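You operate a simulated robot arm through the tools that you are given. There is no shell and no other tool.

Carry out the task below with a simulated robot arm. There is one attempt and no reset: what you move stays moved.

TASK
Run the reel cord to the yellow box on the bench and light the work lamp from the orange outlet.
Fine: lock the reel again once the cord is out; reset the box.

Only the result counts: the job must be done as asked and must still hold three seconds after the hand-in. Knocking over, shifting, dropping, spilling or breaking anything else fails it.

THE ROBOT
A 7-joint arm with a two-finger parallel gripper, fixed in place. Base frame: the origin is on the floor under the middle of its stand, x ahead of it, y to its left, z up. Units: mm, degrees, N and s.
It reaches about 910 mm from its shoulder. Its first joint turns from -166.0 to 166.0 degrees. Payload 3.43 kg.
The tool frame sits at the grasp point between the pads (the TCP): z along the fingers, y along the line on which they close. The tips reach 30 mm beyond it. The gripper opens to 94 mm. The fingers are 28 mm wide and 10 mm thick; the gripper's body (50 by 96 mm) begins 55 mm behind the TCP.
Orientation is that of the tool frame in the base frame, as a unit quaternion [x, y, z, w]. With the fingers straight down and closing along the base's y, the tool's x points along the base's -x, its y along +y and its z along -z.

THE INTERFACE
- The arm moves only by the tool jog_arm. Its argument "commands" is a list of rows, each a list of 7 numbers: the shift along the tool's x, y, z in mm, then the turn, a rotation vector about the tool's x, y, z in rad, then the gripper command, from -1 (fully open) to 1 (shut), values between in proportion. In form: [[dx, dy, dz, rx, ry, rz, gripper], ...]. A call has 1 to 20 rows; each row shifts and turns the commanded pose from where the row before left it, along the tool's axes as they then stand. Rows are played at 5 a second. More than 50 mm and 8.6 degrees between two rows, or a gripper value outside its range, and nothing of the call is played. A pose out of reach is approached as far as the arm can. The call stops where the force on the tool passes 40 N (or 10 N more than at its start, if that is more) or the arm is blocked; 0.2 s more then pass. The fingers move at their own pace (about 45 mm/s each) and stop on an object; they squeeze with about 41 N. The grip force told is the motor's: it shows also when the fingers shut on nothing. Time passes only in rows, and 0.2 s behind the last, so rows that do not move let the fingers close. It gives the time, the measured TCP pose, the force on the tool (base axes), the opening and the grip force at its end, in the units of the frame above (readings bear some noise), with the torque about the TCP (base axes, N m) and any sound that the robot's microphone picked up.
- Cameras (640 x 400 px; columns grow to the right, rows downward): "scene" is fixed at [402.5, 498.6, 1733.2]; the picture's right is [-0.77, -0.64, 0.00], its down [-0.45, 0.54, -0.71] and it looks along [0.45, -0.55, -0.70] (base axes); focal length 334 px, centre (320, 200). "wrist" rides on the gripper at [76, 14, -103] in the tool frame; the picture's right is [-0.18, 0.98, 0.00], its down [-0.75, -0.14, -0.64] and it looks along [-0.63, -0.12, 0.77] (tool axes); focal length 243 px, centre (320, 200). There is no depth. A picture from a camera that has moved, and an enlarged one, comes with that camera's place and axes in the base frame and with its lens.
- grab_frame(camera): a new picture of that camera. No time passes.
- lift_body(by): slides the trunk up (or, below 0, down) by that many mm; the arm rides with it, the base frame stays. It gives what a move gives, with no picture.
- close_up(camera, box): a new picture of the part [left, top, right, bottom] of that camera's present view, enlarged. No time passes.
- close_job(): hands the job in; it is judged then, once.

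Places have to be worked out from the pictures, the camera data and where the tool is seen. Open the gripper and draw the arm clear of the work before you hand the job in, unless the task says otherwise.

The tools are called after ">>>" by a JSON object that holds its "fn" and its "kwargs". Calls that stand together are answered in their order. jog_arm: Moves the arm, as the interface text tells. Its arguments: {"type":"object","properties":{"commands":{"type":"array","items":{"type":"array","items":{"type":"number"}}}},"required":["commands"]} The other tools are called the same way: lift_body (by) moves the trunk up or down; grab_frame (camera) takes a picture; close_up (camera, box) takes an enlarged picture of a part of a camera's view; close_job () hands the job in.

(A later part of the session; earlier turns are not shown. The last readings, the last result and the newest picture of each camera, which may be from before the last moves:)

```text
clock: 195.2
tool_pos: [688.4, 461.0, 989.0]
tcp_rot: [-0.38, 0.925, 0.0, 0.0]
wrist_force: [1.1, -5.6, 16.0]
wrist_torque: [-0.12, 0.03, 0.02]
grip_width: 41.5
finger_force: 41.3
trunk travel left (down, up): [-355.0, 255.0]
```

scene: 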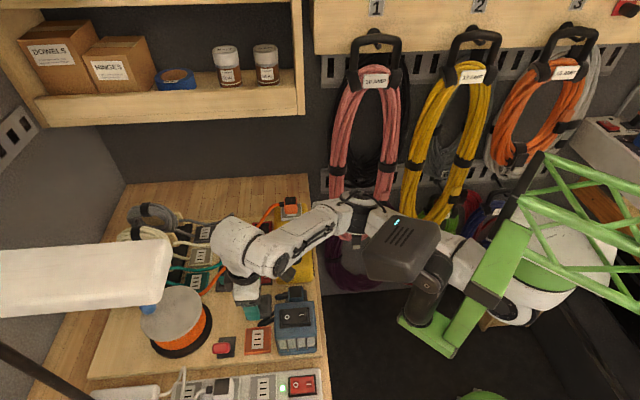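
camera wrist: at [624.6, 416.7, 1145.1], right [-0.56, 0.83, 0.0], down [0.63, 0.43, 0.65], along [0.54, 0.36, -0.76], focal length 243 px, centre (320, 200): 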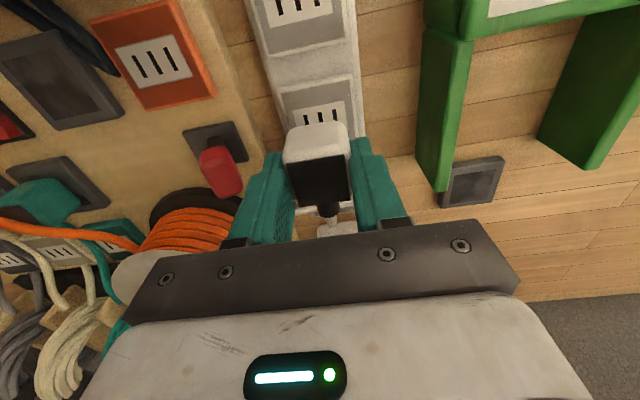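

No drop-in anywhere nearby. I'll set it down again at the best estimate, release, withdraw and compare precisely with the original picture before pressing harder from above.

>>> {"fn": "jog_arm", "kwargs": {"commands": [[0, 0, -3, 0, 0, 0, 1], [0.8, -1.0, 0, 0, 0, 0, 1], [0, -1.0, 0, 0, 0, 0, 1], [0, 0, 1.5, 0, 0, 0, 1], [0, 0, 0.7, 0, 0, 0, 1], [0, 0, 0, 0, 0, 0, 1]]}}

>>> {"fn": "jog_arm", "kwargs": {"commands": [[0, 0, 0, 0, 0, 0, 0.05], [0, 0, 0, 0, 0, 0, -0.1], [0, 0, 0, 0, 0, 0, -0.2], [0, 0, -10, 0, 0, 0, -0.2], [0, 0, -20, 0, 0, 0, -0.2], [0, 0, -25, 0, 0, 0, -0.2], [25, -20, 0, 0, 0, 0, -0.2], [25, -30, 0, 0, 0, 0, -0.2], [10, -40, 0, 0, 0, 0, -0.2], [0, -40, 0, 0, 0, 0, -0.2], [0, -30, 0, 0, 0, 0, -0.2], [0, 0, 0, 0, 0, 0, -0.2]]}}

>>> {"fn": "close_up", "kwargs": {"camera": "scene", "box": [190, 360, 254, 400]}}

>>> {"fn": "close_up", "kwargs": {"camera": "scene", "box": [140, 330, 330, 400]}}

```text
clock: 196.7
tool_pos: [690.7, 459.3, 988.3]
tcp_rot: [-0.379, 0.925, 0.0, 0.0]
wrist_force: [-0.1, -0.1, -0.3]
wrist_torque: [-0.03, -0.01, -0.01]
grip_width: 41.4
finger_force: 41.3
trunk travel left (down, up): [-355.0, 255.0]
```

```text
clock: 199.2
tool_pos: [759.0, 302.4, 1042.6]
tcp_rot: [-0.38, 0.925, -0.001, 0.0]
wrist_force: [-0.3, -0.4, -0.4]
wrist_torque: [0.01, 0.02, 0.0]
grip_width: 56.2
finger_force: 0.1
trunk travel left (down, up): [-355.0, 255.0]
```

```text
10.00 times, centred on (222, 380) of scene
camera zoom: at [402.5, 498.6, 1733.2], right [-0.77, -0.64, 0.0], down [-0.45, 0.54, -0.71], along [0.45, -0.55, -0.7], focal length 3343 px, centre (1300, -1600)
```

zoom: 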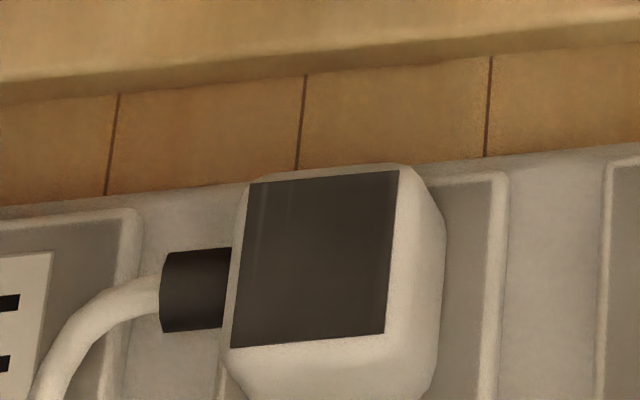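

```text
3.37 times, centred on (235, 365) of scene
camera zoom: at [402.5, 498.6, 1733.2], right [-0.77, -0.64, 0.0], down [-0.45, 0.54, -0.71], along [0.45, -0.55, -0.7], focal length 1126 px, centre (606, -356)
```

zoom: 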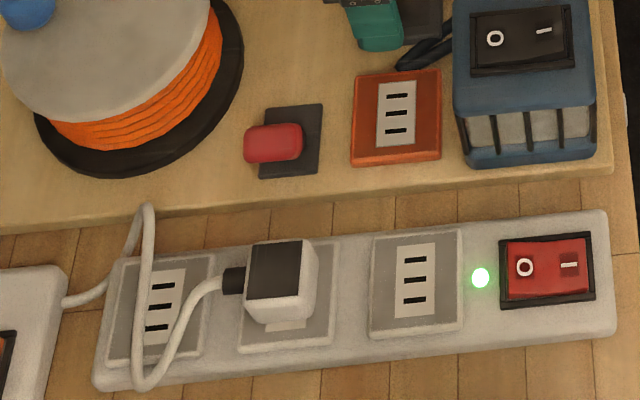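

Compared with the original, it now stands 1.3 mm too far −y (x is right). I retrace my exact path back to it, re-grip flat on the foot, lift, shift +1.3 mm and set down.

>>> {"fn": "jog_arm", "kwargs": {"commands": [[0, 30, 0, 0, 0, 0, -0.2], [0, 40, 0, 0, 0, 0, -0.2], [-10, 40, 0, 0, 0, 0, -0.2], [-25, 30, 0, 0, 0, 0, -0.2], [-25, 20, 0, 0, 0, 0, -0.2], [0, 0, 25, 0, 0, 0, -0.2], [0, 0, 20, 0, 0, 0, -0.2], [0, 0, 9, 0, 0, 0, -0.2], [0, 0, 0, 0, 0, 0, -0.2], [0, 0, 0, 0, 0, 0, 0.05], [0, 0, 0, 0, 0, 0, 1], [0, 0, 0, 0, 0, 0, 1], [0, 0, 0, 0, 0, 0, 1]]}}

>>> {"fn": "jog_arm", "kwargs": {"commands": [[0, 0, -4, 0, 0, 0, 1], [0.1, 1.3, 0, 0, 0, 0, 1], [0, 0, 0, 0, 0, 0, 1], [0, 0, 2, 0, 0, 0, 1], [0, 0, 1.0, 0, 0, 0, 1], [0, 0, 0, 0, 0, 0, 1]]}}

>>> {"fn": "jog_arm", "kwargs": {"commands": [[0, 0, 0.5, 0, 0, 0, 1], [0, 0, 0.5, 0, 0, 0, 1]]}}

```text
clock: 202.1
tool_pos: [689.7, 458.0, 990.6]
tcp_rot: [-0.379, 0.925, 0.001, 0.0]
wrist_force: [-0.1, -0.6, -0.2]
wrist_torque: [0.02, -0.01, -0.01]
grip_width: 41.7
finger_force: 41.0
trunk travel left (down, up): [-355.0, 255.0]
```

```text
clock: 203.4
tool_pos: [687.9, 459.1, 991.5]
tcp_rot: [-0.379, 0.925, 0.0, 0.0]
wrist_force: [-0.4, -0.2, -1.0]
wrist_torque: [0.02, 0.04, 0.02]
grip_width: 41.5
finger_force: 40.7
trunk travel left (down, up): [-355.0, 255.0]
```

```text
clock: 204.1
tool_pos: [687.4, 459.9, 991.3]
tcp_rot: [-0.379, 0.925, 0.0, 0.001]
wrist_force: [0.1, 0.1, -0.6]
wrist_torque: [0.03, -0.04, -0.01]
grip_width: 41.4
finger_force: 40.9
trunk travel left (down, up): [-355.0, 255.0]
```

>>> {"fn": "jog_arm", "kwargs": {"commands": [[0, 0, 0.5, 0, 0, 0, 1], [0, 0, 0.5, 0, 0, 0, 1]]}}

>>> {"fn": "jog_arm", "kwargs": {"commands": [[0, 0, 0.5, 0, 0, 0, 1], [0, 0, 0.5, 0, 0, 0, 1]]}}

```text
clock: 204.7
tool_pos: [688.3, 460.1, 989.9]
tcp_rot: [-0.379, 0.925, 0.0, 0.0]
wrist_force: [-0.4, 0.9, 2.1]
wrist_torque: [0.03, 0.06, -0.01]
grip_width: 41.3
finger_force: 42.6
trunk travel left (down, up): [-355.0, 255.0]
```

```text
clock: 205.2
tool_pos: [686.9, 460.1, 989.4]
tcp_rot: [-0.38, 0.925, 0.001, 0.0]
wrist_force: [0.4, 2.8, 10.7]
wrist_torque: [-0.04, 0.1, 0.0]
grip_width: 41.6
finger_force: 41.7
trunk travel left (down, up): [-355.0, 255.0]
```

No snap at 10 N even at the exact spot. I press up to ~30 N here.

>>> {"fn": "jog_arm", "kwargs": {"commands": [[0, 0, 0.6, 0, 0, 0, 1], [0, 0, 0.6, 0, 0, 0, 1], [0, 0, 0, 0, 0, 0, 1]]}}

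>>> {"fn": "jog_arm", "kwargs": {"commands": [[0, 0, 0.6, 0, 0, 0, 1], [0, 0, 0.6, 0, 0, 0, 1], [0, 0, 0, 0, 0, 0, 1]]}}

```text
clock: 206.1
tool_pos: [688.1, 459.8, 991.1]
tcp_rot: [-0.38, 0.925, 0.001, 0.002]
wrist_force: [0.7, 2.8, 29.7]
wrist_torque: [-0.15, 0.13, 0.0]
grip_width: 41.6
finger_force: 41.2
trunk travel left (down, up): [-355.0, 255.0]
```

```text
clock: 206.8
tool_pos: [688.3, 458.8, 987.2]
tcp_rot: [-0.378, 0.926, 0.001, 0.001]
wrist_force: [2.1, 4.7, 34.5]
wrist_torque: [0.07, -0.05, 0.01]
grip_width: 41.6
finger_force: 40.4
trunk travel left (down, up): [-355.0, 255.0]
```

Still none. I release it in place and press on its top with shut fingers, this time harder.

>>> {"fn": "jog_arm", "kwargs": {"commands": [[0, 0, -2.5, 0, 0, 0, 1], [0, 0, 0, 0, 0, 0, 0.05], [0, 0, 0, 0, 0, 0, -0.2], [0, 0, 0, 0, 0, 0, -0.2], [0, 0, -15, 0, 0, 0, -0.2], [0, 0, -20, 0, 0, 0, -0.2], [0, 0, -20, 0, 0, 0, -0.2], [0, 0, 0, 0, 0, 0, 1], [0, 0, 0, 0, 0, 0, 1], [0, 0, 0, 0, 0, 0, 1], [0, 0, 0, 0, 0, 0, 1], [0, 0, 10, 0, 0, 0, 1], [0, 0, 8, 0, 0, 0, 1], [0, 0, 0, 0, 0, 0, 1]]}}

>>> {"fn": "jog_arm", "kwargs": {"commands": [[0, 0, 1.5, 0, 0, 0, 1], [0, 0, 1.5, 0, 0, 0, 1], [0, 0, 1.5, 0, 0, 0, 1], [0, 0, 0, 0, 0, 0, 1]]}}

```text
clock: 209.8
tool_pos: [688.9, 459.8, 1026.1]
tcp_rot: [-0.379, 0.925, 0.0, 0.0]
wrist_force: [0.5, 0.2, 1.1]
wrist_torque: [-0.02, -0.03, -0.02]
grip_width: 0.2
finger_force: 33.2
trunk travel left (down, up): [-355.0, 255.0]
```

```text
clock: 210.8
tool_pos: [688.3, 459.6, 1024.0]
tcp_rot: [-0.38, 0.925, 0.001, 0.001]
wrist_force: [-1.9, -1.0, 30.8]
wrist_torque: [-0.11, 0.11, 0.02]
grip_width: 0.0
finger_force: 33.5
trunk travel left (down, up): [-355.0, 255.0]
```

>>> {"fn": "jog_arm", "kwargs": {"commands": [[0, 0, 0.8, 0, 0, 0, 1], [0, 0, 0, 0, 0, 0, 1]]}}

>>> {"fn": "jog_arm", "kwargs": {"commands": [[0, 0, 0.8, 0, 0, 0, 1], [0, 0, 0, 0, 0, 0, 1]]}}

>>> {"fn": "jog_arm", "kwargs": {"commands": [[0, 0, 0.8, 0, 0, 0, 1], [0, 0, 0, 0, 0, 0, 1]]}}

```text
clock: 211.3
tool_pos: [689.3, 460.3, 1024.2]
tcp_rot: [-0.38, 0.925, 0.002, 0.004]
wrist_force: [-1.1, -0.7, 14.0]
wrist_torque: [-0.08, 0.13, 0.07]
grip_width: 0.3
finger_force: 32.4
trunk travel left (down, up): [-355.0, 255.0]
stopped in row 2: the force on the tool passed its limit at 42 N (the readings are from after the stop); the commanded pose is now the measured one
```

```text
clock: 211.9
tool_pos: [688.6, 459.6, 1024.0]
tcp_rot: [-0.379, 0.925, 0.003, 0.004]
wrist_force: [3.0, 3.7, 27.5]
wrist_torque: [0.01, 0.04, 0.01]
grip_width: 0.0
finger_force: 33.0
trunk travel left (down, up): [-355.0, 255.0]
```

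```text
clock: 212.5
tool_pos: [688.5, 460.5, 1023.4]
tcp_rot: [-0.378, 0.926, 0.003, 0.005]
wrist_force: [-1.1, 0.1, 13.6]
wrist_torque: [-0.17, 0.19, 0.03]
grip_width: 0.0
finger_force: 33.0
trunk travel left (down, up): [-355.0, 255.0]
stopped in row 2: the force on the tool passed its limit at 40 N (the readings are from after the stop); the commanded pose is now the measured one
```

Pressing can't exceed 40 N, so force isn't it. I withdraw and look at the whole scene again, including the yellow box's indicator and the plug just set down.

>>> {"fn": "jog_arm", "kwargs": {"commands": [[0, 0, -10, 0, 0.006, 0, 1], [0, 0, -12, 0, 0, 0, 1], [25, -20, 0, 0, 0, 0, 1], [25, -30, 0, 0, 0, 0, 1], [10, -40, 0, 0, 0, 0, 1], [0, -40, 0, 0, 0, 0, 1], [0, -30, 0, 0, 0, 0, 1], [0, 0, 0, 0, 0, 0, 1]]}}

>>> {"fn": "close_up", "kwargs": {"camera": "scene", "box": [190, 360, 254, 400]}}

>>> {"fn": "close_up", "kwargs": {"camera": "scene", "box": [230, 180, 330, 290]}}

>>> {"fn": "grab_frame", "kwargs": {"camera": "wrist"}}

```text
clock: 214.3
tool_pos: [758.7, 304.9, 1043.7]
tcp_rot: [-0.379, 0.925, 0.001, 0.001]
wrist_force: [-0.1, 0.5, 0.1]
wrist_torque: [0.0, 0.0, 0.01]
grip_width: 0.0
finger_force: 33.4
trunk travel left (down, up): [-355.0, 255.0]
```

```text
10.00 times, centred on (222, 380) of scene
camera zoom: at [402.5, 498.6, 1733.2], right [-0.77, -0.64, 0.0], down [-0.45, 0.54, -0.71], along [0.45, -0.55, -0.7], focal length 3343 px, centre (1300, -1600)
```

zoom: 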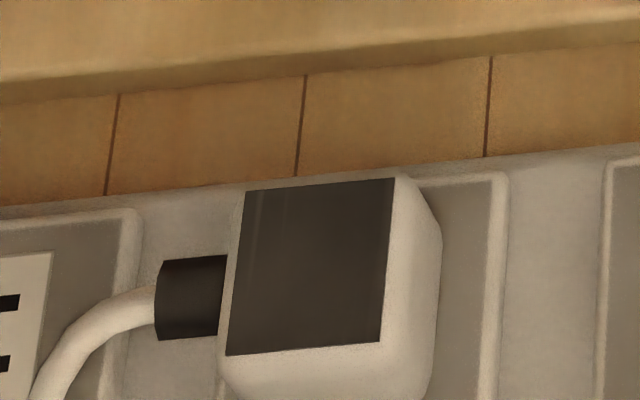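

```text
3.64 times, centred on (280, 235) of scene
camera zoom: at [402.5, 498.6, 1733.2], right [-0.77, -0.64, 0.0], down [-0.45, 0.54, -0.71], along [0.45, -0.55, -0.7], focal length 1216 px, centre (466, 73)
```

zoom: 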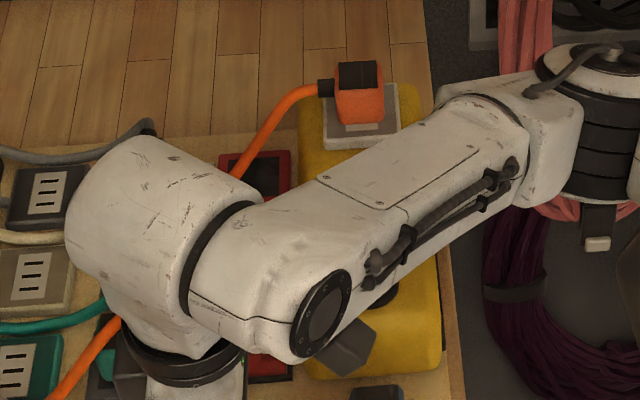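

```text
taken
camera wrist: at [693.5, 261.4, 1146.5], right [-0.56, 0.83, 0.0], down [0.64, 0.43, 0.64], along [0.53, 0.36, -0.76], focal length 243 px, centre (320, 200)
```

wrist: 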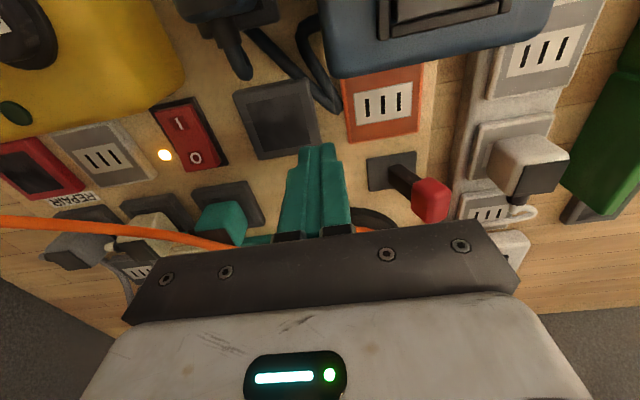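

I can't resolve that socket yet. Meanwhile the box must be reset anyway, and its light may tell whether the supply chain works; I move over to the yellow box's RESET button.

>>> {"fn": "jog_arm", "kwargs": {"commands": [[0, 0, -25, 0, 0, 0, 1], [0, 0, -25, 0, 0, 0, 1], [15, -30, 0, 0, 0, 0, 1], [15, -30, 0, 0, 0, 0, 1], [15, -30, 0, 0, 0, 0, 1], [15, -30, 0, 0, 0, 0, 1], [15, -30, 0, 0, 0, 0, 1], [15, -25, 0, 0, 0, 0, 1], [6, -24, 0, 0, 0, 0, 1], [0, 0, 0, 0, 0, 0, 1]]}}

>>> {"fn": "grab_frame", "kwargs": {"camera": "wrist"}}

>>> {"fn": "close_up", "kwargs": {"camera": "scene", "box": [240, 190, 330, 290]}}

```text
clock: 216.5
tool_pos: [831.6, 91.7, 1094.3]
tcp_rot: [-0.379, 0.925, 0.001, 0.001]
wrist_force: [0.7, 0.3, -0.5]
wrist_torque: [0.0, 0.05, 0.0]
grip_width: 0.0
finger_force: 32.8
trunk travel left (down, up): [-355.0, 255.0]
```

```text
taken
camera wrist: at [765.2, 49.5, 1196.7], right [-0.56, 0.83, 0.0], down [0.64, 0.43, 0.64], along [0.53, 0.36, -0.76], focal length 243 px, centre (320, 200)
```

wrist: 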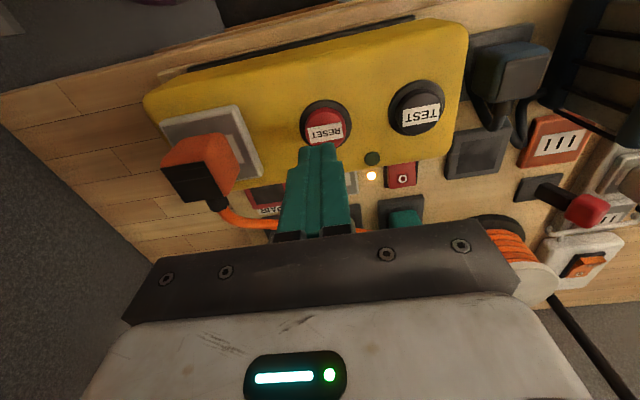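

```text
4.00 times, centred on (285, 240) of scene
camera zoom: at [402.5, 498.6, 1733.2], right [-0.77, -0.64, 0.0], down [-0.45, 0.54, -0.71], along [0.45, -0.55, -0.7], focal length 1337 px, centre (460, 40)
```

zoom: 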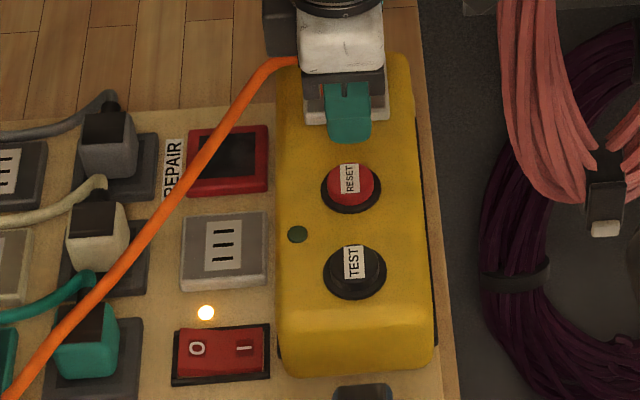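

The shut fingertips are a few mm short of RESET's centre. I shift (+6, +5) mm and come down on it.

>>> {"fn": "jog_arm", "kwargs": {"commands": [[6, 5, 10, 0, 0, 0, 1], [0, 0, 15, 0, 0, 0, 1], [0, 0, 0, 0, 0, 0, 1]]}}

>>> {"fn": "close_up", "kwargs": {"camera": "wrist", "box": [200, 60, 440, 240]}}

>>> {"fn": "close_up", "kwargs": {"camera": "scene", "box": [270, 205, 318, 250]}}

```text
clock: 217.3
tool_pos: [821.9, 93.9, 1069.7]
tcp_rot: [-0.379, 0.925, 0.001, 0.001]
wrist_force: [0.0, 0.8, -0.2]
wrist_torque: [-0.01, -0.02, 0.01]
grip_width: 0.0
finger_force: 32.7
trunk travel left (down, up): [-355.0, 255.0]
```

```text
2.22 times, centred on (320, 150) of wrist
camera zoom: at [757.0, 50.7, 1172.2], right [-0.56, 0.83, 0.0], down [0.64, 0.43, 0.64], along [0.53, 0.36, -0.76], focal length 539 px, centre (320, 311)
```

zoom: 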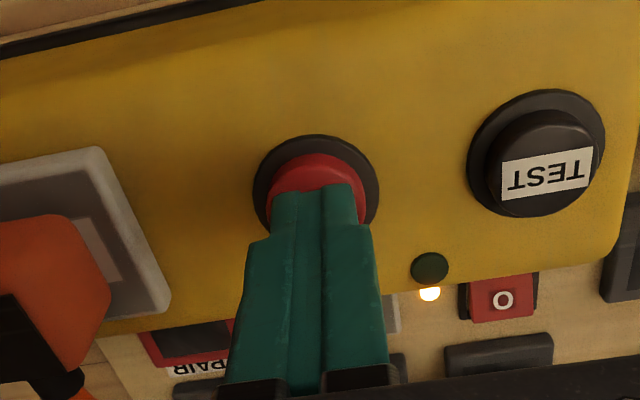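

```text
8.89 times, centred on (294, 228) of scene
camera zoom: at [402.5, 498.6, 1733.2], right [-0.77, -0.64, 0.0], down [-0.45, 0.54, -0.71], along [0.45, -0.55, -0.7], focal length 2972 px, centre (551, -44)
```

zoom: 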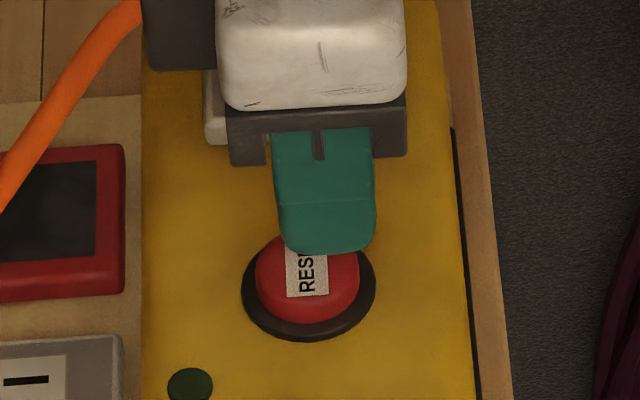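

Both views say the button's centre is ~6 mm further toward +f1. I correct and press down slowly.

>>> {"fn": "jog_arm", "kwargs": {"commands": [[-6, -0.5, 4, 0, 0, 0, 1], [0, 0, 4, 0, 0, 0, 1], [0, 0, 2, 0, 0, 0, 1], [0, 0, 0, 0, 0, 0, 1]]}}

>>> {"fn": "jog_arm", "kwargs": {"commands": [[0, 0, 2, 0, 0, 0, 1], [0, 0, 2, 0, 0, 0, 1], [0, 0, 2, 0, 0, 0, 1]]}}

>>> {"fn": "close_up", "kwargs": {"camera": "scene", "box": [260, 205, 318, 260]}}

```text
clock: 218.3
tool_pos: [826.6, 96.7, 1058.7]
tcp_rot: [-0.379, 0.926, 0.002, 0.001]
wrist_force: [-0.1, -0.3, 0.3]
wrist_torque: [-0.01, 0.04, 0.02]
grip_width: 0.1
finger_force: 33.1
trunk travel left (down, up): [-355.0, 255.0]
```

```text
clock: 219.1
tool_pos: [826.1, 96.9, 1052.2]
tcp_rot: [-0.378, 0.926, 0.001, 0.001]
wrist_force: [-0.2, -0.4, 0.4]
wrist_torque: [0.0, -0.01, -0.03]
grip_width: 0.0
finger_force: 33.2
trunk travel left (down, up): [-355.0, 255.0]
```

```text
7.27 times, centred on (289, 232) of scene
camera zoom: at [402.5, 498.6, 1733.2], right [-0.77, -0.64, 0.0], down [-0.45, 0.54, -0.71], along [0.45, -0.55, -0.7], focal length 2432 px, centre (546, -36)
```

zoom: 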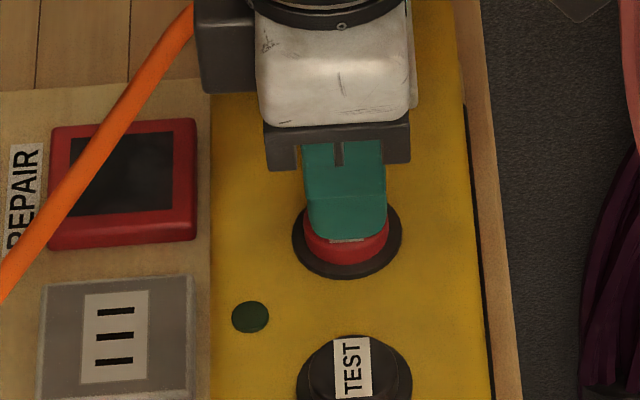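

The fingertips are just over the centre of RESET. I press on.

>>> {"fn": "jog_arm", "kwargs": {"commands": [[0, 0, 2, 0, 0, 0, 1], [0, 0, 2, 0, 0, 0, 1], [0, 0, 2, 0, 0, 0, 1], [0, 0, 0, 0, 0, 0, 1]]}}

```text
clock: 220.1
tool_pos: [827.3, 98.3, 1046.7]
tcp_rot: [-0.379, 0.925, 0.001, 0.002]
wrist_force: [3.1, -0.1, 8.4]
wrist_torque: [0.0, -0.08, -0.01]
grip_width: 0.0
finger_force: 33.0
trunk travel left (down, up): [-355.0, 255.0]
heard: click
```

A click: the reset was pressed. I lift off and look at the box's indicator.

>>> {"fn": "jog_arm", "kwargs": {"commands": [[0, 0, -8, 0, 0, 0, 1], [0, 0, -15, 0, 0, 0, 1], [0, 0, -25, 0, 0, 0, 1], [0, 0, 0, 0, 0, 0, 1]]}}

>>> {"fn": "close_up", "kwargs": {"camera": "scene", "box": [240, 190, 330, 290]}}

>>> {"fn": "grab_frame", "kwargs": {"camera": "wrist"}}

>>> {"fn": "grab_frame", "kwargs": {"camera": "scene"}}

```text
clock: 221.1
tool_pos: [827.0, 98.2, 1094.3]
tcp_rot: [-0.379, 0.925, 0.001, 0.002]
wrist_force: [-0.4, -0.2, -0.4]
wrist_torque: [-0.01, 0.03, -0.04]
grip_width: 0.2
finger_force: 33.0
trunk travel left (down, up): [-355.0, 255.0]
```

```text
4.00 times, centred on (285, 240) of scene
camera zoom: at [402.5, 498.6, 1733.2], right [-0.77, -0.64, 0.0], down [-0.45, 0.54, -0.71], along [0.45, -0.55, -0.7], focal length 1337 px, centre (460, 40)
```

zoom: 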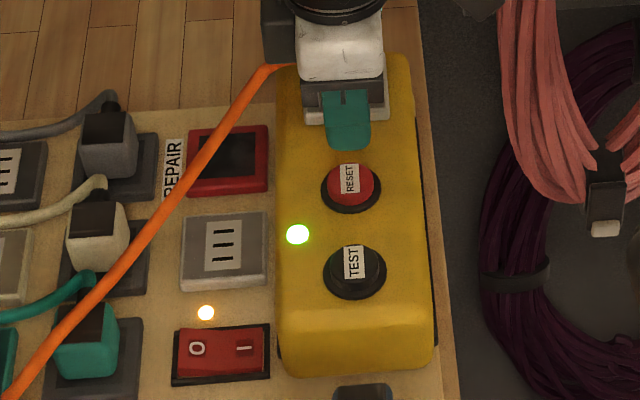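

```text
taken
camera wrist: at [761.4, 54.4, 1196.9], right [-0.56, 0.83, 0.0], down [0.64, 0.43, 0.64], along [0.53, 0.36, -0.76], focal length 243 px, centre (320, 200)
```

wrist: 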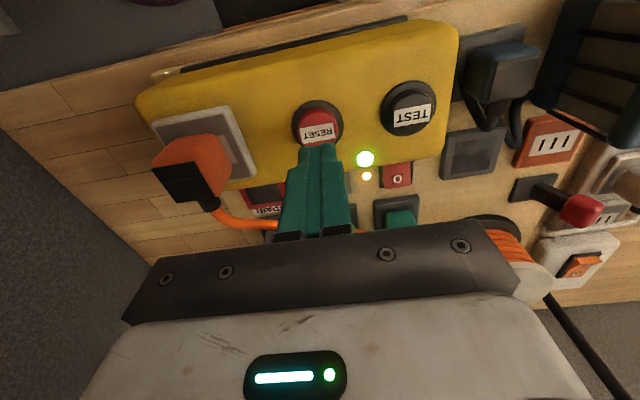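

```text
taken
```

scene: 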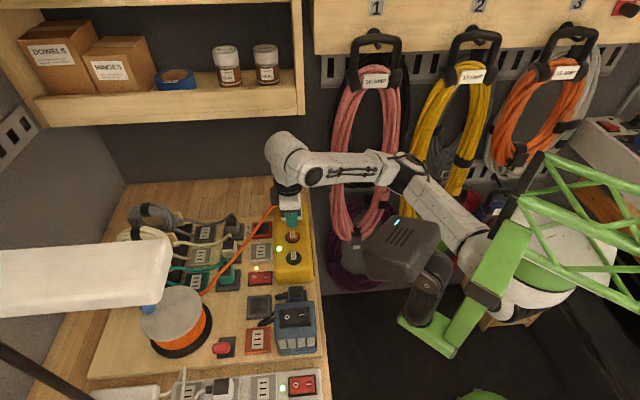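

The yellow box's light is now green, so the supply works up to there. Now I look for the real work lamp: I move back to mid-bench and turn the hand to view the green-framed panel beyond the strip.

>>> {"fn": "jog_arm", "kwargs": {"commands": [[-5, 35, 0, 0, 0, 0, 1], [-5, 35, 0, 0, 0, 0, 1], [-5, 35, 0, 0, 0, 0, 1], [-5, 35, 0, 0, 0, 0, 1], [0, 35, 0, 0, 0, 0, 1], [0, 35, 0, 0, 0, 0, 1], [0, 0, 0, 0, 0, -0.14, 1], [0, 0, 0, 0, 0, -0.14, 1], [0, 0, 0, 0, 0, -0.14, 1], [0, 0, 0, 0, 0, -0.14, 1], [0, 0, 0, 0, 0, -0.14, 1], [0, 0, 0, 0, 0, 0, 1]]}}

>>> {"fn": "grab_frame", "kwargs": {"camera": "wrist"}}

```text
clock: 223.7
tool_pos: [694.1, 262.0, 1093.6]
tcp_rot: [-0.674, 0.739, 0.001, 0.002]
wrist_force: [0.4, -0.4, -0.8]
wrist_torque: [-0.01, 0.03, -0.01]
grip_width: 0.0
finger_force: 32.9
trunk travel left (down, up): [-355.0, 255.0]
```

```text
taken
camera wrist: at [671.8, 187.0, 1197.2], right [-0.96, 0.27, 0.0], down [0.21, 0.73, 0.64], along [0.18, 0.62, -0.76], focal length 243 px, centre (320, 200)
```

wrist: 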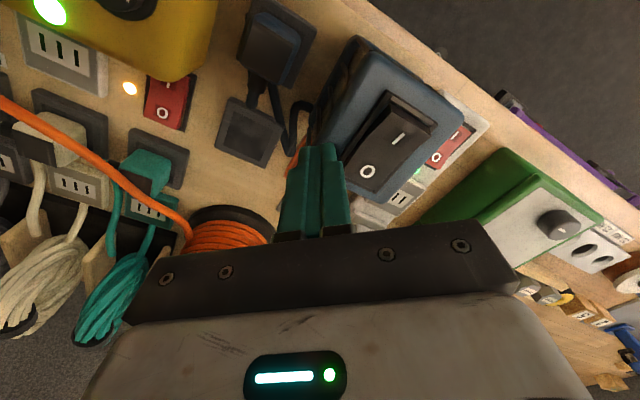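

>>> {"fn": "close_up", "kwargs": {"camera": "wrist", "box": [400, 80, 640, 400]}}

>>> {"fn": "close_up", "kwargs": {"camera": "wrist", "box": [480, 130, 640, 250]}}

>>> {"fn": "close_up", "kwargs": {"camera": "wrist", "box": [480, 240, 640, 360]}}

```text
1.25 times, centred on (520, 240) of wrist
camera zoom: at [671.8, 187.0, 1197.2], right [-0.96, 0.27, 0.0], down [0.21, 0.73, 0.64], along [0.18, 0.62, -0.76], focal length 303 px, centre (70, 150)
```

zoom: 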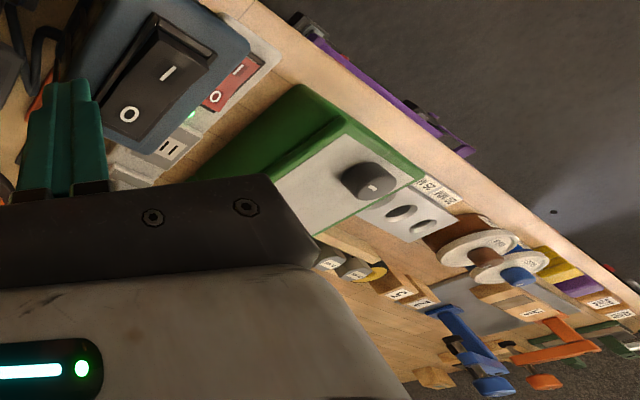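

```text
3.33 times, centred on (560, 190) of wrist
camera zoom: at [671.8, 187.0, 1197.2], right [-0.96, 0.27, 0.0], down [0.21, 0.73, 0.64], along [0.18, 0.62, -0.76], focal length 809 px, centre (-480, 233)
```

zoom: 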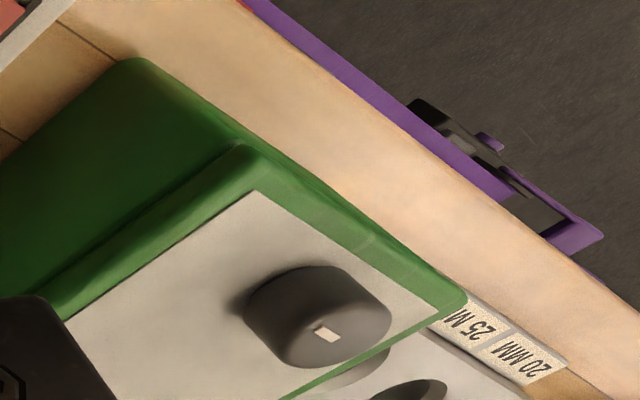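

```text
3.33 times, centred on (560, 300) of wrist
camera zoom: at [671.8, 187.0, 1197.2], right [-0.96, 0.27, 0.0], down [0.21, 0.73, 0.64], along [0.18, 0.62, -0.76], focal length 809 px, centre (-480, -133)
```

zoom: 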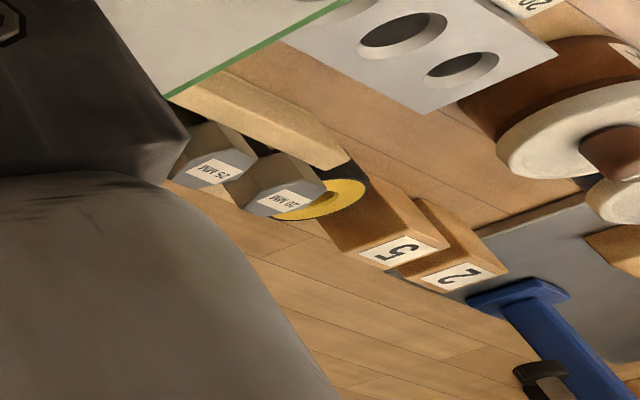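

The green object is a hole-gauge jig, not a lamp; the blue caged unit next to the orange outlet is the work lamp after all. Reviewing my numbers, the relation that latched it into its dock means my outlet tries were ~3 mm off. I'll fetch the blue plug again, gripping it low on its foot. First turn the hand back and go above it.

>>> {"fn": "jog_arm", "kwargs": {"commands": [[0, 0, 0, 0, 0, 0.14, 1], [0, 0, 0, 0, 0, 0.14, 1], [0, 0, 0, 0, 0, 0.14, 1], [0, 0, 0, 0, 0, 0.14, 1], [0, 0, 0, 0, 0, 0.14, 1], [11, -28, 0, 0, 0, 0, -0.2], [11.5, -28.5, 0, 0, 0, 0, -0.2], [0, 0, 14, 0, 0, 0, -0.2], [0, 0, 0, 0, 0, 0, -0.2], [0, 0, 0, 0, 0, 0, -0.2]]}}

>>> {"fn": "close_up", "kwargs": {"camera": "wrist", "box": [240, 50, 400, 150]}}

>>> {"fn": "jog_arm", "kwargs": {"commands": [[0, 0, 0, 0, 0, 0, -0.2]]}}

```text
clock: 225.9
tool_pos: [716.8, 205.4, 1080.0]
tcp_rot: [-0.378, 0.926, 0.001, 0.001]
wrist_force: [-0.3, -0.7, 0.9]
wrist_torque: [0.02, -0.01, 0.01]
grip_width: 56.3
finger_force: 0.0
trunk travel left (down, up): [-355.0, 255.0]
```

```text
4.00 times, centred on (320, 100) of wrist
camera zoom: at [651.7, 163.4, 1183.0], right [-0.56, 0.83, 0.0], down [0.64, 0.43, 0.64], along [0.53, 0.36, -0.76], focal length 970 px, centre (320, 600)
```

zoom: 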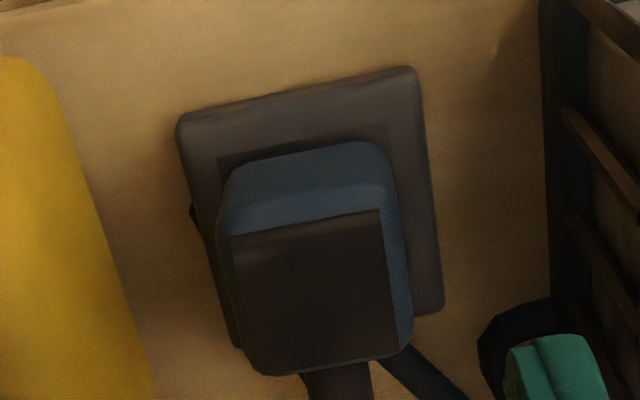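

```text
clock: 226.3
tool_pos: [717.3, 206.4, 1080.3]
tcp_rot: [-0.379, 0.925, 0.001, 0.002]
wrist_force: [0.1, -0.8, 0.3]
wrist_torque: [0.0, 0.0, 0.04]
grip_width: 56.3
finger_force: 0.2
trunk travel left (down, up): [-355.0, 255.0]
```

The plug sits ~1 mm off the hand's centre; I trim (−0.8, −1.0), level the hand, and lower to z≈989.5 so the fingers take the wider foot.

>>> {"fn": "jog_arm", "kwargs": {"commands": [[-0.8, -1.0, 25, 0.0007, 0.0035, 0, -0.2], [0, 0, 25, 0, 0, 0, -0.2], [0, 0, 20, 0, 0, 0, -0.2], [0, 0, 12, 0, 0, 0, -0.2], [0, 0, 8.5, 0, 0, 0, -0.2], [0, 0, 0, 0, 0, 0, -0.2]]}}

>>> {"fn": "close_up", "kwargs": {"camera": "wrist", "box": [200, 40, 440, 240]}}

```text
clock: 227.7
tool_pos: [718.1, 207.1, 989.5]
tcp_rot: [-0.378, 0.926, 0.0, 0.0]
wrist_force: [0.2, -0.4, -0.7]
wrist_torque: [0.01, -0.02, 0.03]
grip_width: 56.5
finger_force: 0.1
trunk travel left (down, up): [-355.0, 255.0]
```

```text
2.00 times, centred on (320, 140) of wrist
camera zoom: at [653.9, 164.1, 1091.9], right [-0.56, 0.83, 0.0], down [0.64, 0.43, 0.64], along [0.53, 0.36, -0.77], focal length 485 px, centre (320, 320)
```

zoom: 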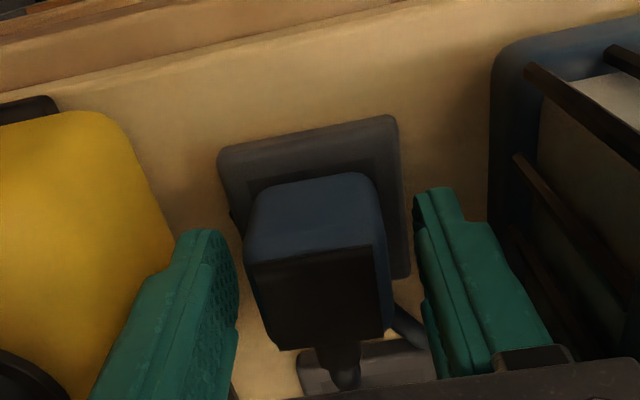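

Well centred and clear. I close on the foot of the plug.

>>> {"fn": "jog_arm", "kwargs": {"commands": [[0, 0, 0, 0, 0, 0, 0.1], [0, 0, 0, 0, 0, 0, 0.15], [0, 0, 0, 0, 0, 0, 1], [0, 0, 0, 0, 0, 0, 1]]}}

```text
clock: 228.7
tool_pos: [718.7, 206.3, 989.0]
tcp_rot: [-0.378, 0.926, 0.0, 0.0]
wrist_force: [-2.4, 1.8, -1.2]
wrist_torque: [0.07, -0.01, 0.03]
grip_width: 41.6
finger_force: 40.7
trunk travel left (down, up): [-355.0, 255.0]
```

Held at 41.6 mm, still seated, almost no side load. I pull straight up slowly.

>>> {"fn": "jog_arm", "kwargs": {"commands": [[0, 0, -1.5, 0, 0, 0, 1], [0, 0, -1.5, 0, 0, 0, 1], [0, 0, -2, 0, 0, 0, 1], [0, 0, -3, 0, 0, 0, 1], [0, 0, 0, 0, 0, 0, 1]]}}

>>> {"fn": "jog_arm", "kwargs": {"commands": [[0, 0, -10, 0, 0, 0, 1], [0, 0, -10, 0, 0, 0, 1], [0, 0, -12, 0, 0, 0, 1], [0, 0, 0, 0, 0, 0, 1], [0, 0, 0, 0, 0, 0, 1]]}}

>>> {"fn": "close_up", "kwargs": {"camera": "wrist", "box": [240, 40, 400, 160]}}

>>> {"fn": "close_up", "kwargs": {"camera": "wrist", "box": [240, 100, 400, 220]}}

```text
clock: 229.9
tool_pos: [719.0, 205.8, 999.4]
tcp_rot: [-0.38, 0.925, 0.0, 0.0]
wrist_force: [-0.5, 0.8, -0.5]
wrist_torque: [0.01, 0.0, 0.01]
grip_width: 41.6
finger_force: 41.0
trunk travel left (down, up): [-355.0, 255.0]
heard: snap
```

```text
clock: 231.1
tool_pos: [717.9, 205.0, 1030.2]
tcp_rot: [-0.379, 0.925, -0.001, 0.0]
wrist_force: [-0.6, 0.4, -0.7]
wrist_torque: [0.01, 0.03, 0.01]
grip_width: 41.6
finger_force: 41.0
trunk travel left (down, up): [-355.0, 255.0]
```

```text
3.33 times, centred on (320, 100) of wrist
camera zoom: at [653.6, 163.2, 1133.5], right [-0.56, 0.83, 0.0], down [0.64, 0.43, 0.64], along [0.53, 0.36, -0.77], focal length 809 px, centre (320, 533)
```

zoom: 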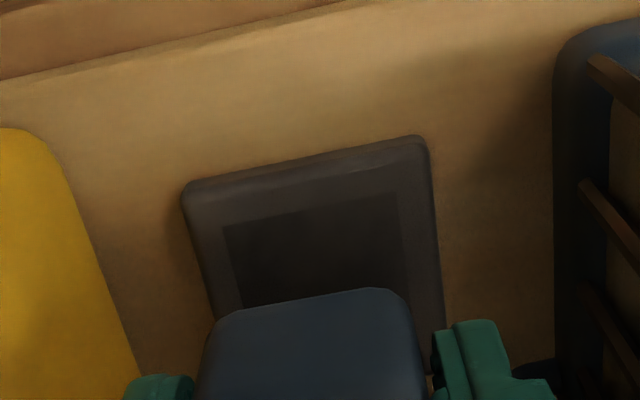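

```text
3.33 times, centred on (320, 160) of wrist
camera zoom: at [653.6, 163.2, 1133.5], right [-0.56, 0.83, 0.0], down [0.64, 0.43, 0.64], along [0.53, 0.36, -0.77], focal length 809 px, centre (320, 333)
```

zoom: 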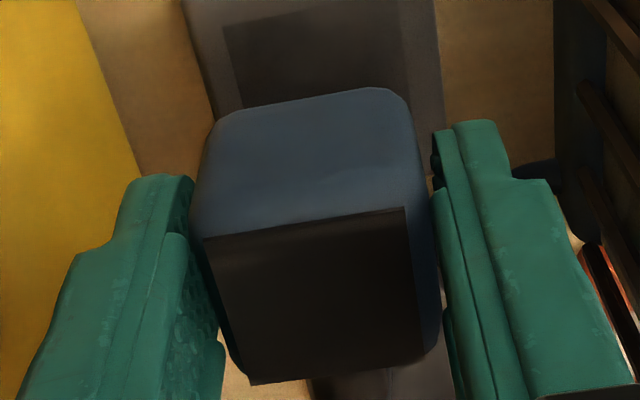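

Free and straight. That picture gives me the exact "aligned" reference for this grip. I carry the plug the same way round to above the orange outlet.

>>> {"fn": "jog_arm", "kwargs": {"commands": [[0, 0, -15, 0, 0, 0, 1], [-24, 0, 0, 0, 0, 0, 1], [-24, 0, 0, 0, 0, 0, 1], [-24, 0, 0, 0, 0, 0, 1], [-24.2, 0, 0, 0, 0, 0, 1], [0, 23, 0, 0, 0, 0, 1], [0, 23, 0, 0, 0, 0, 1], [0, 23, 0, 0, 0, 0, 1], [0, 23.5, 0, 0, 0, 0, 1], [0, 0, 0, 0, 0, 0, 1], [0, 0, 0, 0, 0, 0, 1]]}}

>>> {"fn": "close_up", "kwargs": {"camera": "wrist", "box": [240, 40, 400, 160]}}

>>> {"fn": "close_up", "kwargs": {"camera": "wrist", "box": [260, 80, 380, 160]}}

```text
clock: 233.5
tool_pos: [723.1, 338.5, 1046.0]
tcp_rot: [-0.379, 0.925, 0.0, 0.0]
wrist_force: [-0.5, 0.1, -0.8]
wrist_torque: [0.0, 0.03, -0.04]
grip_width: 41.2
finger_force: 40.9
trunk travel left (down, up): [-355.0, 255.0]
```

```text
3.33 times, centred on (320, 100) of wrist
camera zoom: at [658.0, 296.0, 1149.5], right [-0.56, 0.83, 0.0], down [0.64, 0.43, 0.64], along [0.53, 0.36, -0.77], focal length 809 px, centre (320, 533)
```

zoom: 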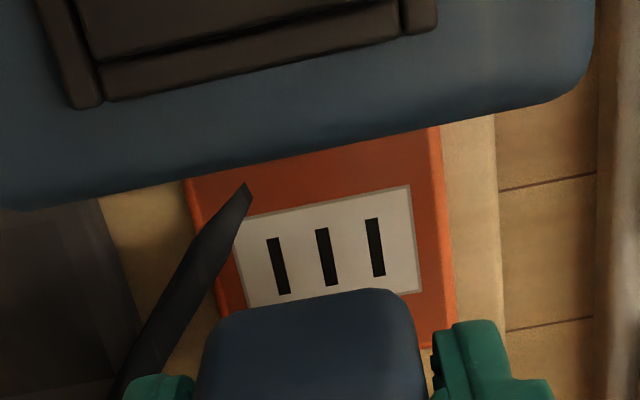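

```text
5.00 times, centred on (320, 120) of wrist
camera zoom: at [658.0, 296.0, 1149.5], right [-0.56, 0.83, 0.0], down [0.64, 0.43, 0.64], along [0.53, 0.36, -0.77], focal length 1213 px, centre (320, 600)
```

zoom: 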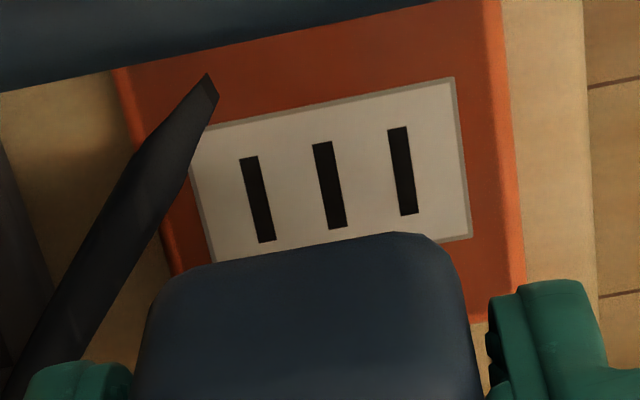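

Clear view of the three slots: I need +1.3 mm in y and −0.3 mm in x to match the reference. I shift, and lower to just above contact.

>>> {"fn": "jog_arm", "kwargs": {"commands": [[-0.3, 1.3, 12, 0, 0, 0, 1], [0, 0, 15, 0, 0, 0, 1], [0, 0, 12, 0, 0, 0, 1], [0, 0, 8, 0, 0, 0, 1], [0, 0, 3, 0, 0, 0, 1], [0, 0, 0, 0, 0, 0, 1]]}}

>>> {"fn": "jog_arm", "kwargs": {"commands": [[0, 0, 1, 0, 0, 0, 1], [0, 0, 1, 0, 0, 0, 1], [0, 0, 0.7, 0, 0, 0, 1]]}}

>>> {"fn": "jog_arm", "kwargs": {"commands": [[0, 0, 0.7, 0, 0, 0, 1], [0, 0, 0.7, 0, 0, 0, 1]]}}

```text
clock: 234.9
tool_pos: [722.5, 339.6, 995.1]
tcp_rot: [-0.378, 0.926, 0.001, 0.0]
wrist_force: [-0.1, 0.1, -1.7]
wrist_torque: [-0.01, 0.02, 0.0]
grip_width: 41.7
finger_force: 41.3
trunk travel left (down, up): [-355.0, 255.0]
```

```text
clock: 235.7
tool_pos: [722.2, 339.2, 994.1]
tcp_rot: [-0.379, 0.926, 0.001, 0.0]
wrist_force: [0.2, 0.5, -0.3]
wrist_torque: [0.0, -0.02, -0.02]
grip_width: 41.5
finger_force: 41.3
trunk travel left (down, up): [-355.0, 255.0]
```

```text
clock: 236.3
tool_pos: [721.9, 340.5, 991.0]
tcp_rot: [-0.379, 0.925, 0.0, 0.001]
wrist_force: [-0.1, 0.6, -0.6]
wrist_torque: [-0.06, 0.02, -0.04]
grip_width: 41.4
finger_force: 41.0
trunk travel left (down, up): [-355.0, 255.0]
```

>>> {"fn": "jog_arm", "kwargs": {"commands": [[0, 0, 0.6, 0, 0, 0, 1], [0, 0, 0.6, 0, 0, 0, 1]]}}

>>> {"fn": "jog_arm", "kwargs": {"commands": [[0, 0, 0.6, 0, 0, 0, 1], [0, 0, 0.6, 0, 0, 0, 1]]}}

```text
clock: 236.9
tool_pos: [721.6, 340.9, 989.1]
tcp_rot: [-0.378, 0.926, 0.0, 0.001]
wrist_force: [-0.1, 0.3, -1.5]
wrist_torque: [0.01, 0.04, -0.01]
grip_width: 41.5
finger_force: 41.0
trunk travel left (down, up): [-355.0, 255.0]
```

```text
clock: 237.5
tool_pos: [720.8, 339.4, 988.6]
tcp_rot: [-0.378, 0.926, 0.001, 0.0]
wrist_force: [0.9, 0.1, -0.2]
wrist_torque: [-0.02, 0.0, 0.01]
grip_width: 41.6
finger_force: 41.1
trunk travel left (down, up): [-355.0, 255.0]
```

>>> {"fn": "jog_arm", "kwargs": {"commands": [[0, 0, 0.6, 0, 0, 0, 1], [0, 0, 0.6, 0, 0, 0, 1]]}}

>>> {"fn": "jog_arm", "kwargs": {"commands": [[0, 0, 0.6, 0, 0, 0, 1], [0, 0, 0.6, 0, 0, 0, 1]]}}

```text
clock: 238.1
tool_pos: [721.0, 339.2, 987.0]
tcp_rot: [-0.378, 0.926, 0.0, -0.001]
wrist_force: [-7.5, -6.1, 12.9]
wrist_torque: [-0.43, 0.37, -0.01]
grip_width: 41.4
finger_force: 40.9
trunk travel left (down, up): [-355.0, 255.0]
heard: snap
```

```text
clock: 238.7
tool_pos: [720.4, 339.4, 988.5]
tcp_rot: [-0.379, 0.925, 0.001, 0.002]
wrist_force: [-11.2, -14.1, 26.6]
wrist_torque: [-0.34, 0.29, 0.06]
grip_width: 41.7
finger_force: 40.1
trunk travel left (down, up): [-355.0, 255.0]
```

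It snapped in: alignment was the key. The pull is now toward −f1, so I ease the hand that way and relieve a little pressure before releasing.

>>> {"fn": "jog_arm", "kwargs": {"commands": [[0.5, 0, 0, 0, 0, 0, 1], [0, 0, 0, 0, 0, 0, 1]]}}

```text
clock: 239.3
tool_pos: [720.5, 338.7, 989.0]
tcp_rot: [-0.377, 0.926, 0.0, 0.001]
wrist_force: [-4.1, -10.3, 33.4]
wrist_torque: [-0.03, -0.05, 0.05]
grip_width: 41.6
finger_force: 41.4
trunk travel left (down, up): [-355.0, 255.0]
```

>>> {"fn": "jog_arm", "kwargs": {"commands": [[0.4, -0.2, -0.5, 0, 0, 0, 1], [0, 0, 0, 0, 0, 0, 1]]}}

```text
clock: 239.9
tool_pos: [721.6, 340.1, 987.4]
tcp_rot: [-0.377, 0.926, 0.001, 0.002]
wrist_force: [8.1, -1.9, 27.7]
wrist_torque: [0.38, -0.46, 0.05]
grip_width: 41.5
finger_force: 40.6
trunk travel left (down, up): [-355.0, 255.0]
```

>>> {"fn": "jog_arm", "kwargs": {"commands": [[-0.1, -0.4, -0.2, 0, 0, 0, 1], [0, 0, 0, 0, 0, 0, 1]]}}

```text
clock: 240.5
tool_pos: [721.2, 339.4, 987.4]
tcp_rot: [-0.378, 0.926, 0.001, 0.001]
wrist_force: [10.0, 3.6, 23.3]
wrist_torque: [0.48, -0.48, -0.04]
grip_width: 41.4
finger_force: 41.1
trunk travel left (down, up): [-355.0, 255.0]
```

>>> {"fn": "jog_arm", "kwargs": {"commands": [[-0.4, -0.1, 0, 0, 0, 0, 1], [0, 0, 0, 0, 0, 0, 1]]}}

```text
clock: 241.1
tool_pos: [721.7, 339.6, 987.7]
tcp_rot: [-0.379, 0.926, 0.0, 0.0]
wrist_force: [5.0, 2.2, 21.4]
wrist_torque: [0.39, -0.34, -0.13]
grip_width: 41.6
finger_force: 40.8
trunk travel left (down, up): [-355.0, 255.0]
```

Side load is down to ~5 N. I open the fingers now without lifting.

>>> {"fn": "jog_arm", "kwargs": {"commands": [[0, 0, 0, 0, 0, 0, -0.2], [0, 0, 0, 0, 0, 0, -0.2], [0, 0, 0, 0, 0, 0, -0.2]]}}

```text
clock: 241.9
tool_pos: [720.9, 339.6, 987.4]
tcp_rot: [-0.378, 0.926, -0.001, 0.0]
wrist_force: [-0.3, 0.0, 0.2]
wrist_torque: [0.04, 0.02, 0.01]
grip_width: 56.5
finger_force: 0.0
trunk travel left (down, up): [-355.0, 255.0]
```

Released with no pop. I raise, shut the fingers and move along to the lamp's rocker switch to press its I side.

>>> {"fn": "jog_arm", "kwargs": {"commands": [[0, 0, -15, 0, 0, 0, -0.2], [0, 0, -30, 0, 0, 0, -0.2], [0, 0, -35, 0, 0, 0, -0.2], [0, 0, -33, 0, 0, 0, 1], [25, 0, 0, 0, 0, 0, 1], [25, 0, 0, 0, 0, 0, 1], [25, 0, 0, 0, 0, 0, 1], [20, 0, 0, 0, 0, 0, 1], [0, 0, 0, 0, 0, 0, 1]]}}

>>> {"fn": "grab_frame", "kwargs": {"camera": "wrist"}}

>>> {"fn": "grab_frame", "kwargs": {"camera": "scene"}}

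>>> {"fn": "close_up", "kwargs": {"camera": "scene", "box": [230, 290, 330, 365]}}

```text
clock: 243.9
tool_pos: [655.9, 272.8, 1100.5]
tcp_rot: [-0.378, 0.926, 0.001, 0.0]
wrist_force: [-0.2, 0.5, -0.1]
wrist_torque: [0.0, -0.02, 0.0]
grip_width: 0.0
finger_force: 33.1
trunk travel left (down, up): [-355.0, 255.0]
```

```text
taken
camera wrist: at [590.4, 230.1, 1202.9], right [-0.56, 0.83, 0.0], down [0.64, 0.43, 0.64], along [0.53, 0.36, -0.77], focal length 243 px, centre (320, 200)
```

wrist: 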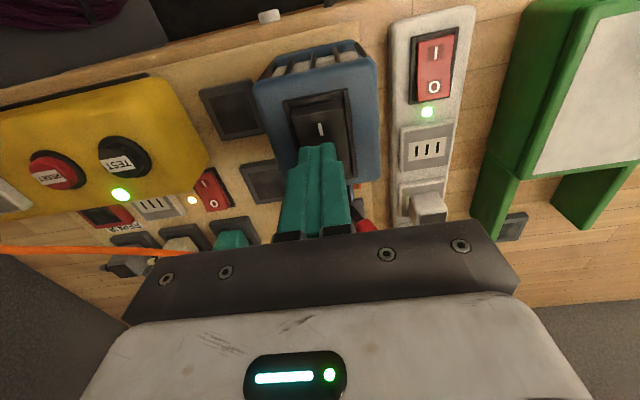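

```text
taken
```

scene: 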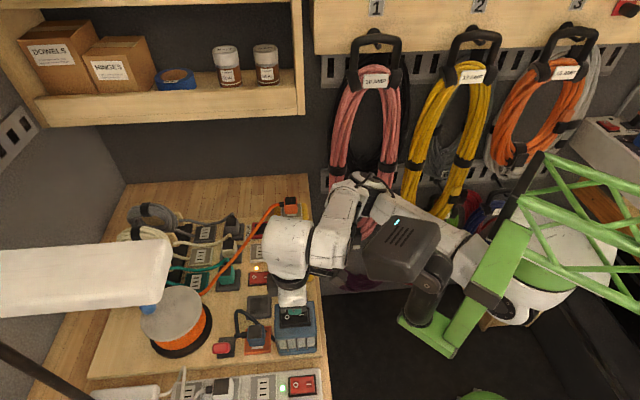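

```text
5.33 times, centred on (280, 328) of scene
camera zoom: at [402.5, 498.6, 1733.2], right [-0.77, -0.64, 0.0], down [-0.45, 0.54, -0.71], along [0.45, -0.55, -0.7], focal length 1783 px, centre (533, -480)
```

zoom: 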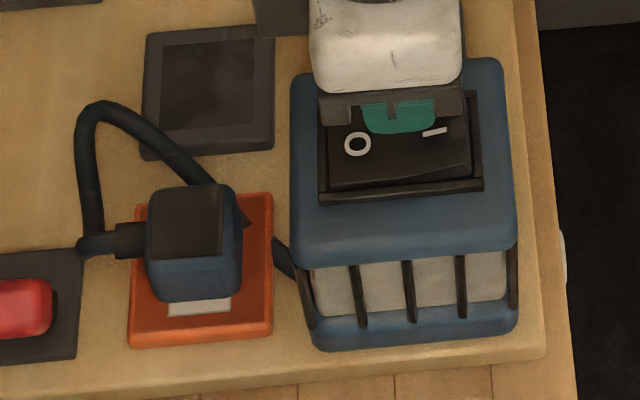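

The lamp plug is seated in the orange outlet. The I mark lies at tool (+14.7, +2.7); I move the shut fingertips over it and lower to press.

>>> {"fn": "jog_arm", "kwargs": {"commands": [[15, 2.7, 0, 0, 0, 0, 1], [0, 0, 4, 0, 0, 0, 1], [0, 0, 3, 0, 0, 0, 1], [0, 0, 0, 0, 0, 0, 1]]}}

>>> {"fn": "close_up", "kwargs": {"camera": "scene", "box": [262, 295, 330, 345]}}

>>> {"fn": "close_up", "kwargs": {"camera": "wrist", "box": [200, 60, 440, 240]}}

```text
clock: 244.9
tool_pos: [641.5, 263.9, 1094.1]
tcp_rot: [-0.379, 0.926, 0.0, -0.001]
wrist_force: [0.2, -0.4, 0.5]
wrist_torque: [0.02, 0.02, 0.01]
grip_width: 0.0
finger_force: 32.7
trunk travel left (down, up): [-355.0, 255.0]
```

```text
8.00 times, centred on (296, 320) of scene
camera zoom: at [402.5, 498.6, 1733.2], right [-0.77, -0.64, 0.0], down [-0.45, 0.54, -0.71], along [0.45, -0.55, -0.7], focal length 2675 px, centre (512, -760)
```

zoom: 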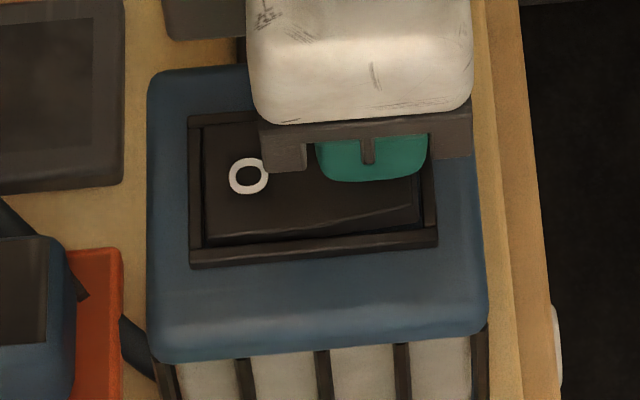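

```text
2.22 times, centred on (320, 150) of wrist
camera zoom: at [577.2, 222.1, 1195.7], right [-0.56, 0.83, 0.0], down [0.64, 0.43, 0.64], along [0.53, 0.36, -0.77], focal length 539 px, centre (320, 311)
```

zoom: 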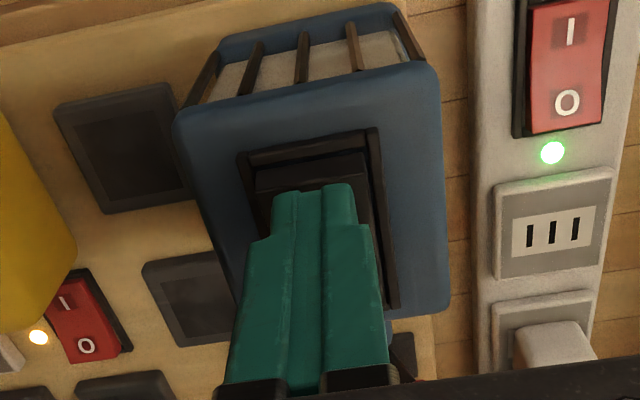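

The fingertips are over the I half. I nudge 1.5 mm inward and press down.

>>> {"fn": "jog_arm", "kwargs": {"commands": [[-1.5, 0, 2, 0, 0, 0, 1], [0, 0, 2, 0, 0, 0, 1], [0, 0, 2, 0, 0, 0, 1], [0, 0, 0, 0, 0, 0, 1]]}}

>>> {"fn": "jog_arm", "kwargs": {"commands": [[0, 0, 1.5, 0, 0, 0, 1], [0, 0, 1.5, 0, 0, 0, 1], [0, 0, 1.5, 0, 0, 0, 1]]}}

```text
clock: 245.9
tool_pos: [643.1, 264.4, 1085.8]
tcp_rot: [-0.379, 0.926, 0.0, -0.001]
wrist_force: [-0.1, -0.3, 1.5]
wrist_torque: [-0.04, -0.03, 0.02]
grip_width: 0.0
finger_force: 33.0
trunk travel left (down, up): [-355.0, 255.0]
```

```text
clock: 246.7
tool_pos: [642.9, 264.9, 1083.5]
tcp_rot: [-0.379, 0.925, 0.002, 0.001]
wrist_force: [-4.9, -3.0, 24.3]
wrist_torque: [0.19, -0.09, -0.02]
grip_width: 0.0
finger_force: 33.1
trunk travel left (down, up): [-355.0, 255.0]
```

>>> {"fn": "jog_arm", "kwargs": {"commands": [[0, 0, 0.8, 0, 0, 0, 1], [0, 0, 0, 0, 0, 0, 1]]}}

>>> {"fn": "close_up", "kwargs": {"camera": "scene", "box": [262, 295, 330, 345]}}

```text
clock: 247.2
tool_pos: [643.6, 265.7, 1085.8]
tcp_rot: [-0.379, 0.925, 0.003, 0.004]
wrist_force: [-7.7, -4.7, 18.8]
wrist_torque: [0.03, 0.0, 0.21]
grip_width: 0.3
finger_force: 33.5
trunk travel left (down, up): [-355.0, 255.0]
stopped in row 2: the force on the tool passed its limit at 42 N (the readings are from after the stop); the commanded pose is now the measured one
```

```text
8.00 times, centred on (296, 320) of scene
camera zoom: at [402.5, 498.6, 1733.2], right [-0.77, -0.64, 0.0], down [-0.45, 0.54, -0.71], along [0.45, -0.55, -0.7], focal length 2675 px, centre (512, -760)
```

zoom: 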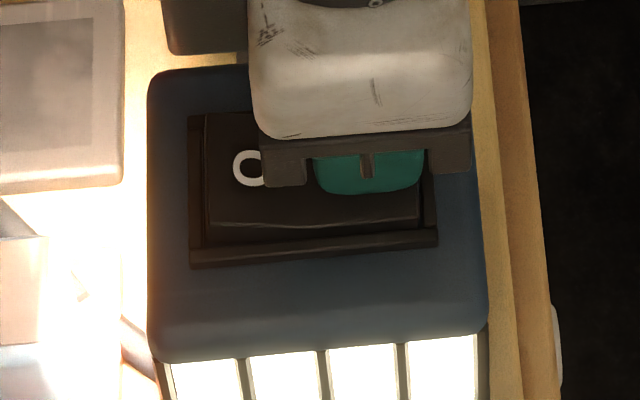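

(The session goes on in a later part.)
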